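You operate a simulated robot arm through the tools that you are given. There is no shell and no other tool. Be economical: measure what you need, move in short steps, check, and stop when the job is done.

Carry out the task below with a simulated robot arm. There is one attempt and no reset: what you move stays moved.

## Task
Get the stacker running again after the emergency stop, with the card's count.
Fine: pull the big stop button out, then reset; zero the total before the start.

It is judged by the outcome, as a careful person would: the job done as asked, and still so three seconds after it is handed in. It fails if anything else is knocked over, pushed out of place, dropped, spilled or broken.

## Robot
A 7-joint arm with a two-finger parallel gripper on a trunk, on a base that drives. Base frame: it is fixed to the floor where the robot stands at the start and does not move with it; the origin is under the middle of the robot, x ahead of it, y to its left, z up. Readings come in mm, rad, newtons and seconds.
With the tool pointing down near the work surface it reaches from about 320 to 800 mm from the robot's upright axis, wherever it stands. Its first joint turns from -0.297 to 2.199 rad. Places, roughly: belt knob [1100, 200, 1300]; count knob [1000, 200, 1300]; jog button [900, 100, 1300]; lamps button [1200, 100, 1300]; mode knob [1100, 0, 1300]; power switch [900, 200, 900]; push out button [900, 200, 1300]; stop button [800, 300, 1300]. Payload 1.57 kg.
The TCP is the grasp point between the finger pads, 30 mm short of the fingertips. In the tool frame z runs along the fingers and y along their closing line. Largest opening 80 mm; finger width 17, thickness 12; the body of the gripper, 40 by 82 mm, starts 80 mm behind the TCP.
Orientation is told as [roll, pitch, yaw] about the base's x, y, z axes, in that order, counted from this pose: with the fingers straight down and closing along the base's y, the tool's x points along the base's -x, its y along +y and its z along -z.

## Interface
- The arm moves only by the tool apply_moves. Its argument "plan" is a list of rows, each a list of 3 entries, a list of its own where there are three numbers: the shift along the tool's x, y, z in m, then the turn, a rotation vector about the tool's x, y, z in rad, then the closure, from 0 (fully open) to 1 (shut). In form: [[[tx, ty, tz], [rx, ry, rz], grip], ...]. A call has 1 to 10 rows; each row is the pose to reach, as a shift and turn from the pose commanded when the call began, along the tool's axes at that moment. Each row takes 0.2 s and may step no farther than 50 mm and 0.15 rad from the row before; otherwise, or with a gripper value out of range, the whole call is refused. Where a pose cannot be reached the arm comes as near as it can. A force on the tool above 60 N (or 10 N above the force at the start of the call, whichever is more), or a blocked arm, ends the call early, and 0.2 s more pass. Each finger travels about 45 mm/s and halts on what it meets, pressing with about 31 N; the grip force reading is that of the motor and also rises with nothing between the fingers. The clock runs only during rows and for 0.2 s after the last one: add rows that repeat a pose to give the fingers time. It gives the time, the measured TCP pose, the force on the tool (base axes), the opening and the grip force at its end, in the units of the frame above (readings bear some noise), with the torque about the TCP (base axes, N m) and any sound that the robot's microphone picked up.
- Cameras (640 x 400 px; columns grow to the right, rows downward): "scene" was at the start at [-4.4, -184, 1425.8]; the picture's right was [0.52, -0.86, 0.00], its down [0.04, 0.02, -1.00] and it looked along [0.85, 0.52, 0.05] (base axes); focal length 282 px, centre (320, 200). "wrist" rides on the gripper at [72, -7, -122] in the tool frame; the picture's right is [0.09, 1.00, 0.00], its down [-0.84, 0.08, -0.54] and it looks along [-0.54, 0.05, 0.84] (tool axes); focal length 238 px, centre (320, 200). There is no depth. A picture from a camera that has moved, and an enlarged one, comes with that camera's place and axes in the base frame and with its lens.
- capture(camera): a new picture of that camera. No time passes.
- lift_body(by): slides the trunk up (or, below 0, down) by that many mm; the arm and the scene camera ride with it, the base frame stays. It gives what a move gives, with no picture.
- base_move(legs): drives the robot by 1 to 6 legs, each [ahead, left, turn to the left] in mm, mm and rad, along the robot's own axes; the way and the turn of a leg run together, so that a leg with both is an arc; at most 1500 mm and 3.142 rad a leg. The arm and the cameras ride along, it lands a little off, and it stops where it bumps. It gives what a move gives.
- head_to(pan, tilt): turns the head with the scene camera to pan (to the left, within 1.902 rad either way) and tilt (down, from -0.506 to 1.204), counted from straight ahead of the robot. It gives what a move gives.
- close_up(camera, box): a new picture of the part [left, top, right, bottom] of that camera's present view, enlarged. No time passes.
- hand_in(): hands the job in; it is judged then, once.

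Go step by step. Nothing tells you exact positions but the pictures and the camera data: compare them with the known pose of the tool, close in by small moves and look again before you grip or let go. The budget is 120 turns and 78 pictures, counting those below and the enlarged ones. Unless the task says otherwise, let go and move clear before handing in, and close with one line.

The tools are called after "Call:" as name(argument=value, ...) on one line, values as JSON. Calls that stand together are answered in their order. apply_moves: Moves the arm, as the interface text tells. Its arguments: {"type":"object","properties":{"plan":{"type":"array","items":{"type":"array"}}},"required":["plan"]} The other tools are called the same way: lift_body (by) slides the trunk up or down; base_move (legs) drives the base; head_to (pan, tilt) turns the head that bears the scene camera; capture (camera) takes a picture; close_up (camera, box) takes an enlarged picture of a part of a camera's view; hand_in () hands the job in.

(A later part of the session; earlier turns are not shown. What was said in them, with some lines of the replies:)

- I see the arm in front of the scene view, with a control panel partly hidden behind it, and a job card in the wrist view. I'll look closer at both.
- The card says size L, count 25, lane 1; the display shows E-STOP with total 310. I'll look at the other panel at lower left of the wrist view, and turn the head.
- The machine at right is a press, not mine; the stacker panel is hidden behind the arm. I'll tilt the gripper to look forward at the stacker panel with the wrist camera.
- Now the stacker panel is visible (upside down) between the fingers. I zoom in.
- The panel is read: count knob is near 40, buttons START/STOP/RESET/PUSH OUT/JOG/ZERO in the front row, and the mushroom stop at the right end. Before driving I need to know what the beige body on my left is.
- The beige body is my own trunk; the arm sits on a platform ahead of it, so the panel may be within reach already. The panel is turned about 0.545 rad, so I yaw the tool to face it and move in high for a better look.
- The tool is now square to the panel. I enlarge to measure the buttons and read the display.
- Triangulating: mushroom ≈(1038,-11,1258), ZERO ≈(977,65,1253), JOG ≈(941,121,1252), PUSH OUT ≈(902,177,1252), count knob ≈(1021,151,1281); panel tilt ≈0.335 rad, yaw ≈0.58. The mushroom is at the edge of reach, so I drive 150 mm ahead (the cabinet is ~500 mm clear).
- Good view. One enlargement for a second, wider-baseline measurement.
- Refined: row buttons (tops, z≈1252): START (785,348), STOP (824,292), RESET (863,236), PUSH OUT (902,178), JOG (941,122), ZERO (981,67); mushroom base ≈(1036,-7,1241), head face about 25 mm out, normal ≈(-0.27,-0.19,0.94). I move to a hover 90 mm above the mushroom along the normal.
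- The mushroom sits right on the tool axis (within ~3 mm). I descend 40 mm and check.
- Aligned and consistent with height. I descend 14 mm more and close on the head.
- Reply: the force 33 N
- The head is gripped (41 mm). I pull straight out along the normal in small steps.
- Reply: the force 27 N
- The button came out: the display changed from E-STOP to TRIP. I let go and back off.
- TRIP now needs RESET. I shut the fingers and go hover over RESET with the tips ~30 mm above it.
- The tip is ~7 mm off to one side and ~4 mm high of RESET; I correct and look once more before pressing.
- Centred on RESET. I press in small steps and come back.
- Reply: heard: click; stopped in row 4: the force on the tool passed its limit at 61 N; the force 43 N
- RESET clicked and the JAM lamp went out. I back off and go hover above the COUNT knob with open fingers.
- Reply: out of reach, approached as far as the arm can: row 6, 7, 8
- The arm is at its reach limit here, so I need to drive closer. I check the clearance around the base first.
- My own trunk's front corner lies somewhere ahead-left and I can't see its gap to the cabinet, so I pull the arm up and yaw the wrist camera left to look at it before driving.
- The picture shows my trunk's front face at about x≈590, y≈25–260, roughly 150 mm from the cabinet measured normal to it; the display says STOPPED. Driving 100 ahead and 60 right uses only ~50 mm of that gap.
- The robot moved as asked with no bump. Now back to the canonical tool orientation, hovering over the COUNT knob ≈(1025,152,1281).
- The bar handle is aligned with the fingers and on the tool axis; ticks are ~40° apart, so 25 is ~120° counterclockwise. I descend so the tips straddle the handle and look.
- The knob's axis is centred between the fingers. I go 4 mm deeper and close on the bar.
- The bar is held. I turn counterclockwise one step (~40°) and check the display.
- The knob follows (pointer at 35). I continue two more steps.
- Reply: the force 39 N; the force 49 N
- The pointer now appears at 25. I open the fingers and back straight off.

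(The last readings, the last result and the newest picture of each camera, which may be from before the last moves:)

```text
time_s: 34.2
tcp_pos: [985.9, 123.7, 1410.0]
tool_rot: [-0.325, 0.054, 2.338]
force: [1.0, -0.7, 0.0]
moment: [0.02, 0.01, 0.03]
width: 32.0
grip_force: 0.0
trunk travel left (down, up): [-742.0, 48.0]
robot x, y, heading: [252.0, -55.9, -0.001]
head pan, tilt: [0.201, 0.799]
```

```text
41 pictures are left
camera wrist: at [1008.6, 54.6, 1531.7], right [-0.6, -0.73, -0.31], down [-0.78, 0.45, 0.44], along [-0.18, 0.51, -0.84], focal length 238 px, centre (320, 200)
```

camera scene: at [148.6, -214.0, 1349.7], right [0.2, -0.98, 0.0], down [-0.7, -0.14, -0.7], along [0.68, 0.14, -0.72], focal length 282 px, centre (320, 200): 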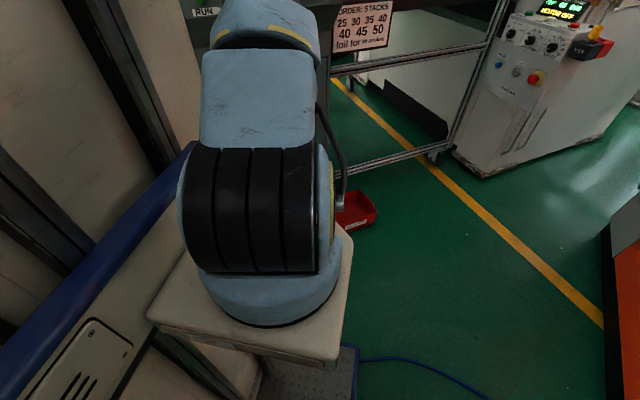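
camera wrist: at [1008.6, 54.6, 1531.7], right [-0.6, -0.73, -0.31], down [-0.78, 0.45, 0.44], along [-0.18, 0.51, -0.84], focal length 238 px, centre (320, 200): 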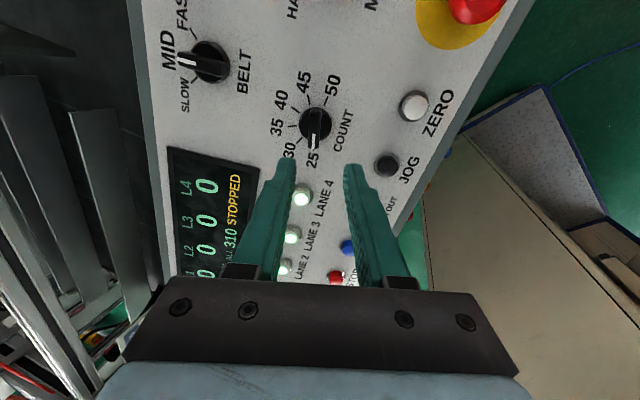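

COUNT points at 25. I rotate the wrist back to its canonical orientation and shut the fingers.

Call:
apply_moves(plan=[[[0, 0, 0], [0, 0, 0.148], 0.7], [[0, 0, 0], [0, 0, 0.296], 0.8], [[0, 0, 0], [0, 0, 0.444], 0.9], [[0, 0, 0], [0, 0, 0.592], 1], [[0, 0, 0], [0, 0, 0.74], 1], [[0, 0, 0], [0, 0, 0.888], 1], [[0, 0, 0], [0, 0, 1.036], 1], [[0, 0, 0], [0, 0, 1.184], 1], [[0, 0, 0], [0, 0, 1.332], 1], [[0, 0, 0], [0, 0, 1.48], 1]])

Call:
apply_moves(plan=[[[0, 0, 0], [0, 0, 0.133], 1], [[0, 0, 0], [0, 0, 0.266], 1]])

Call:
capture(camera="wrist")

```text
time_s: 36.4
tcp_pos: [987.4, 126.3, 1410.9]
tool_rot: [-0.086, -0.315, 0.879]
force: [0.5, -0.7, 0.4]
moment: [0.01, 0.01, -0.01]
width: 0.0
grip_force: 21.5
trunk travel left (down, up): [-742.0, 48.0]
robot x, y, heading: [250.5, -60.1, -0.007]
head pan, tilt: [0.201, 0.799]
```

```text
time_s: 37.0
tcp_pos: [989.2, 125.9, 1411.3]
tool_rot: [0.003, -0.329, 0.598]
force: [0.3, -0.5, -1.5]
moment: [-0.02, -0.01, 0.0]
width: 0.0
grip_force: 21.5
trunk travel left (down, up): [-742.0, 48.0]
robot x, y, heading: [250.9, -58.7, 0.0]
head pan, tilt: [0.201, 0.799]
```

```text
40 pictures are left
camera wrist: at [902.5, 60.0, 1503.6], right [-0.63, 0.77, -0.03], down [0.47, 0.41, 0.78], along [0.62, 0.48, -0.62], focal length 238 px, centre (320, 200)
```

wrist: 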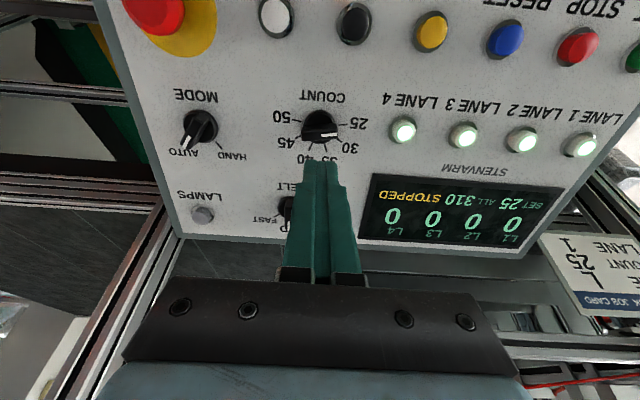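

Display confirms SET 25, ALL 310, STOPPED. Next: hover above ZERO.

Call:
apply_moves(plan=[[[0.04, -0.022, 0.01], [0, 0, 0], 1], [[0.078, -0.042, 0.03], [0, 0, 0], 1], [[0.0908, -0.0473, 0.074], [0, 0, 0], 1]])

Call:
capture(camera="wrist")

```text
time_s: 37.8
tcp_pos: [960.5, 52.8, 1313.5]
tool_rot: [0.002, -0.33, 0.599]
force: [-0.4, -0.2, -0.1]
moment: [-0.04, 0.0, -0.03]
width: 0.0
grip_force: 21.0
trunk travel left (down, up): [-742.0, 48.0]
robot x, y, heading: [250.7, -59.2, -0.003]
head pan, tilt: [0.201, 0.799]
```

```text
39 pictures are left
camera wrist: at [875.0, -13.2, 1406.1], right [-0.63, 0.77, -0.03], down [0.47, 0.41, 0.78], along [0.62, 0.48, -0.62], focal length 238 px, centre (320, 200)
```

wrist: 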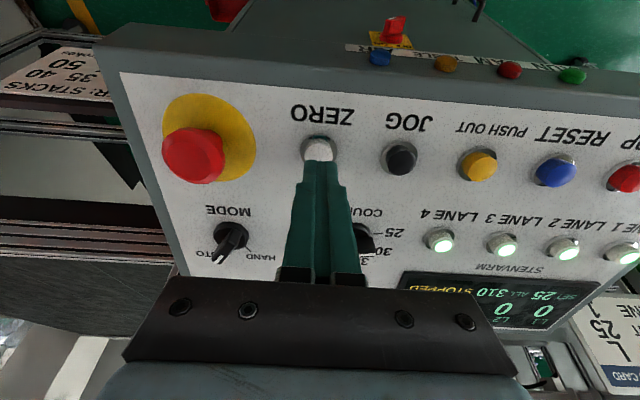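

ZERO is on axis within a few mm. I adjust and press in small steps.

Call:
apply_moves(plan=[[[0.004, -0.001, 0.01], [0, 0, 0], 1], [[0.004, -0.001, 0.02], [0, 0, 0], 1], [[0.004, -0.001, 0.025], [0, 0, 0], 1], [[0.004, -0.001, 0.028], [0, 0, 0], 1], [[0.004, -0.001, 0.031], [0, 0, 0], 1]])

Call:
capture(camera="wrist")

```text
time_s: 39.0
tcp_pos: [968.6, 54.6, 1284.0]
tool_rot: [0.0, -0.33, 0.601]
force: [-2.4, -0.3, 12.8]
moment: [0.03, 0.03, 0.0]
width: 0.0
grip_force: 21.3
trunk travel left (down, up): [-742.0, 48.0]
robot x, y, heading: [250.4, -59.8, -0.003]
head pan, tilt: [0.201, 0.799]
heard: click
```

```text
38 pictures are left
camera wrist: at [882.7, -10.9, 1375.4], right [-0.63, 0.77, -0.03], down [0.46, 0.41, 0.79], along [0.62, 0.48, -0.62], focal length 238 px, centre (320, 200)
```

wrist: 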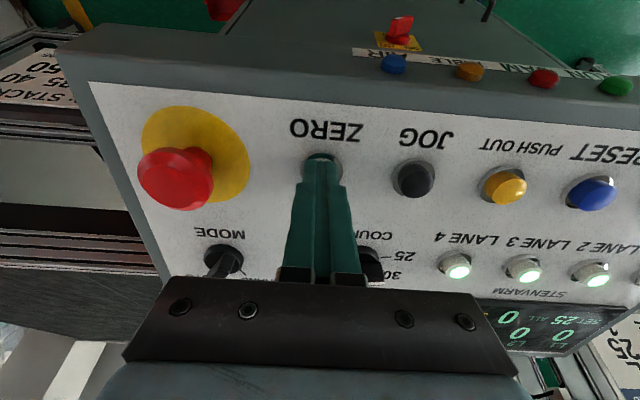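

ZERO clicked. I back off and go along the row to hover over START, checking the display on the way.

Call:
apply_moves(plan=[[[0, 0, -0.03], [0, 0, 0], 1], [[0, 0.01, -0.06], [0, 0, 0], 1], [[0, 0.055, -0.06], [0, 0, 0], 1], [[-0.001, 0.1, -0.06], [0, 0, 0], 1], [[-0.001, 0.145, -0.06], [0, 0, 0], 1], [[-0.002, 0.19, -0.06], [0, 0, 0], 1], [[-0.002, 0.235, -0.06], [0, 0, 0], 1], [[-0.003, 0.28, -0.06], [0, 0, 0], 1], [[-0.003, 0.325, -0.05], [0, 0, 0], 1], [[-0.003, 0.341, -0.03], [0, 0, 0], 1]])

Call:
capture(camera="wrist")

```text
time_s: 41.2
tcp_pos: [780.9, 306.3, 1331.5]
tool_rot: [0.004, -0.329, 0.596]
force: [-0.1, -1.4, -0.6]
moment: [-0.01, 0.0, 0.0]
width: 0.3
grip_force: 21.6
out of reach, approached as far as the arm can: row 9, 10
trunk travel left (down, up): [-742.0, 48.0]
robot x, y, heading: [252.7, -58.3, -0.001]
head pan, tilt: [0.201, 0.799]
```

```text
37 pictures are left
camera wrist: at [695.0, 240.5, 1423.5], right [-0.63, 0.78, -0.03], down [0.47, 0.41, 0.78], along [0.62, 0.48, -0.62], focal length 238 px, centre (320, 200)
```

wrist: 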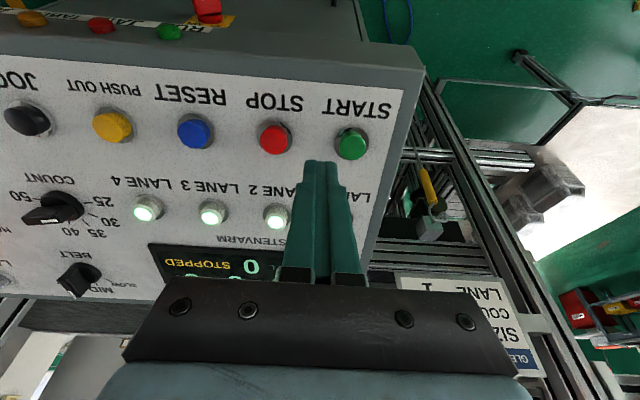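

The pose over START is out of the arm's joint range from here; reversing the last base move (100 back, 60 left) should help. I lift the tool clear, drive, and look.

Call:
apply_moves(plan=[[[0, 0, -0.04], [0, 0, 0], 1], [[0, 0, -0.07], [0, 0, 0], 1]])

Call:
base_move(legs=[[-100, 60, 0]])

Call:
capture(camera="wrist")

```text
time_s: 41.8
tcp_pos: [778.9, 291.3, 1375.3]
tool_rot: [0.002, -0.328, 0.601]
force: [0.6, -1.5, -0.9]
moment: [-0.01, -0.02, 0.0]
width: 0.0
grip_force: 21.3
out of reach, approached as far as the arm can: row 1, 2
trunk travel left (down, up): [-742.0, 48.0]
robot x, y, heading: [250.1, -61.2, -0.006]
head pan, tilt: [0.201, 0.799]
```

```text
time_s: 43.0
tcp_pos: [681.9, 352.4, 1374.1]
tool_rot: [0.002, -0.328, 0.597]
force: [0.2, 0.0, 0.1]
moment: [0.0, -0.02, 0.0]
width: 0.0
grip_force: 21.2
trunk travel left (down, up): [-742.0, 48.0]
robot x, y, heading: [151.7, 0.8, -0.005]
head pan, tilt: [0.201, 0.799]
```

```text
36 pictures are left
camera wrist: at [595.9, 285.8, 1466.9], right [-0.63, 0.77, -0.03], down [0.47, 0.41, 0.78], along [0.62, 0.48, -0.62], focal length 238 px, centre (320, 200)
```

wrist: 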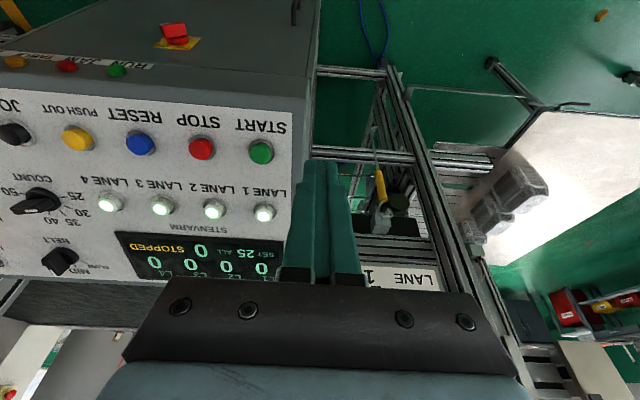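

ALL is 0 and SET 25. Now hover over START ≈(785,342,1257).

Call:
apply_moves(plan=[[[-0.018, -0.033, 0.015], [0, 0, 0], 1], [[-0.0373, -0.0663, 0.035], [0, 0, 0], 1], [[-0.0373, -0.0663, 0.0763], [0, 0, 0], 1]])

Call:
capture(camera="wrist")

```text
time_s: 43.8
tcp_pos: [769.4, 328.9, 1315.4]
tool_rot: [0.001, -0.33, 0.599]
force: [-0.6, 0.4, -0.2]
moment: [0.0, -0.03, -0.03]
width: 0.0
grip_force: 21.3
trunk travel left (down, up): [-742.0, 48.0]
robot x, y, heading: [154.6, 1.3, -0.002]
head pan, tilt: [0.201, 0.799]
```

```text
35 pictures are left
camera wrist: at [682.6, 261.9, 1407.2], right [-0.63, 0.77, -0.03], down [0.47, 0.41, 0.78], along [0.62, 0.48, -0.62], focal length 238 px, centre (320, 200)
```

wrist: 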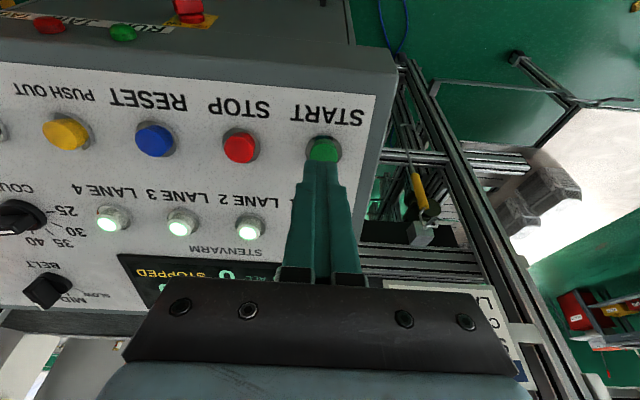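

START is on axis within ~3 mm. I adjust and press gently.

Call:
apply_moves(plan=[[[0.004, 0.003, 0.01], [0, 0, 0], 1], [[0.004, 0.003, 0.02], [0, 0, 0], 1], [[0.004, 0.003, 0.025], [0, 0, 0], 1], [[0.004, 0.003, 0.029], [0, 0, 0], 1], [[0.004, 0.003, 0.032], [0, 0, 0], 1]])

Call:
capture(camera="wrist")

```text
time_s: 45.0
tcp_pos: [772.4, 336.6, 1283.9]
tool_rot: [0.003, -0.327, 0.597]
force: [-2.4, -1.7, 2.8]
moment: [-0.06, 0.05, 0.0]
width: 0.0
grip_force: 21.1
trunk travel left (down, up): [-742.0, 48.0]
robot x, y, heading: [155.0, 4.4, -0.006]
head pan, tilt: [0.201, 0.799]
heard: click
```

```text
34 pictures are left
camera wrist: at [686.8, 269.9, 1376.7], right [-0.63, 0.77, -0.03], down [0.47, 0.41, 0.78], along [0.62, 0.48, -0.62], focal length 238 px, centre (320, 200)
```

wrist: 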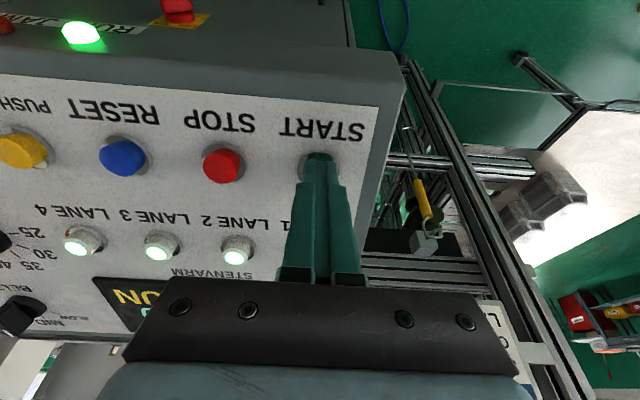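

RUN lamp is lit and the display shows RUN. I back off along the normal and move clear, then check the display.

Call:
apply_moves(plan=[[[0, 0, -0.03], [0, 0, 0], 1], [[0, 0, -0.07], [0, 0, 0], 1], [[0.02, 0.02, -0.11], [0, 0, 0], 1], [[0.05, 0.03, -0.14], [0, 0, 0], 1]])

Call:
capture(camera="wrist")

```text
time_s: 46.0
tcp_pos: [681.5, 308.1, 1394.2]
tool_rot: [0.002, -0.327, 0.596]
force: [1.1, -0.1, -0.1]
moment: [-0.02, 0.05, 0.02]
width: 0.2
grip_force: 21.4
trunk travel left (down, up): [-742.0, 48.0]
robot x, y, heading: [153.5, 1.1, -0.002]
head pan, tilt: [0.201, 0.799]
```

```text
33 pictures are left
camera wrist: at [594.6, 244.2, 1486.6], right [-0.63, 0.77, -0.03], down [0.47, 0.41, 0.78], along [0.62, 0.48, -0.62], focal length 238 px, centre (320, 200)
```

wrist: 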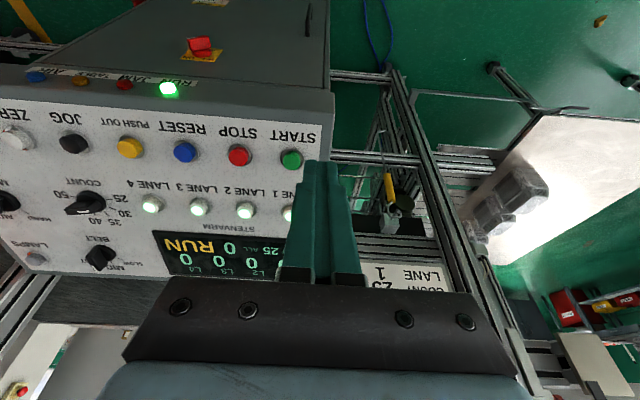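

The display shows RUN, 25 and ALL 0, the RUN lamp is green, and the tool is clear. I hand it in.

Call:
hand_in()

```text
The job is handed in.
```

The stacker is running again: the stop button is pulled out, the trip is reset, the count is set to 25 from the card, and the total was zeroed before the start.
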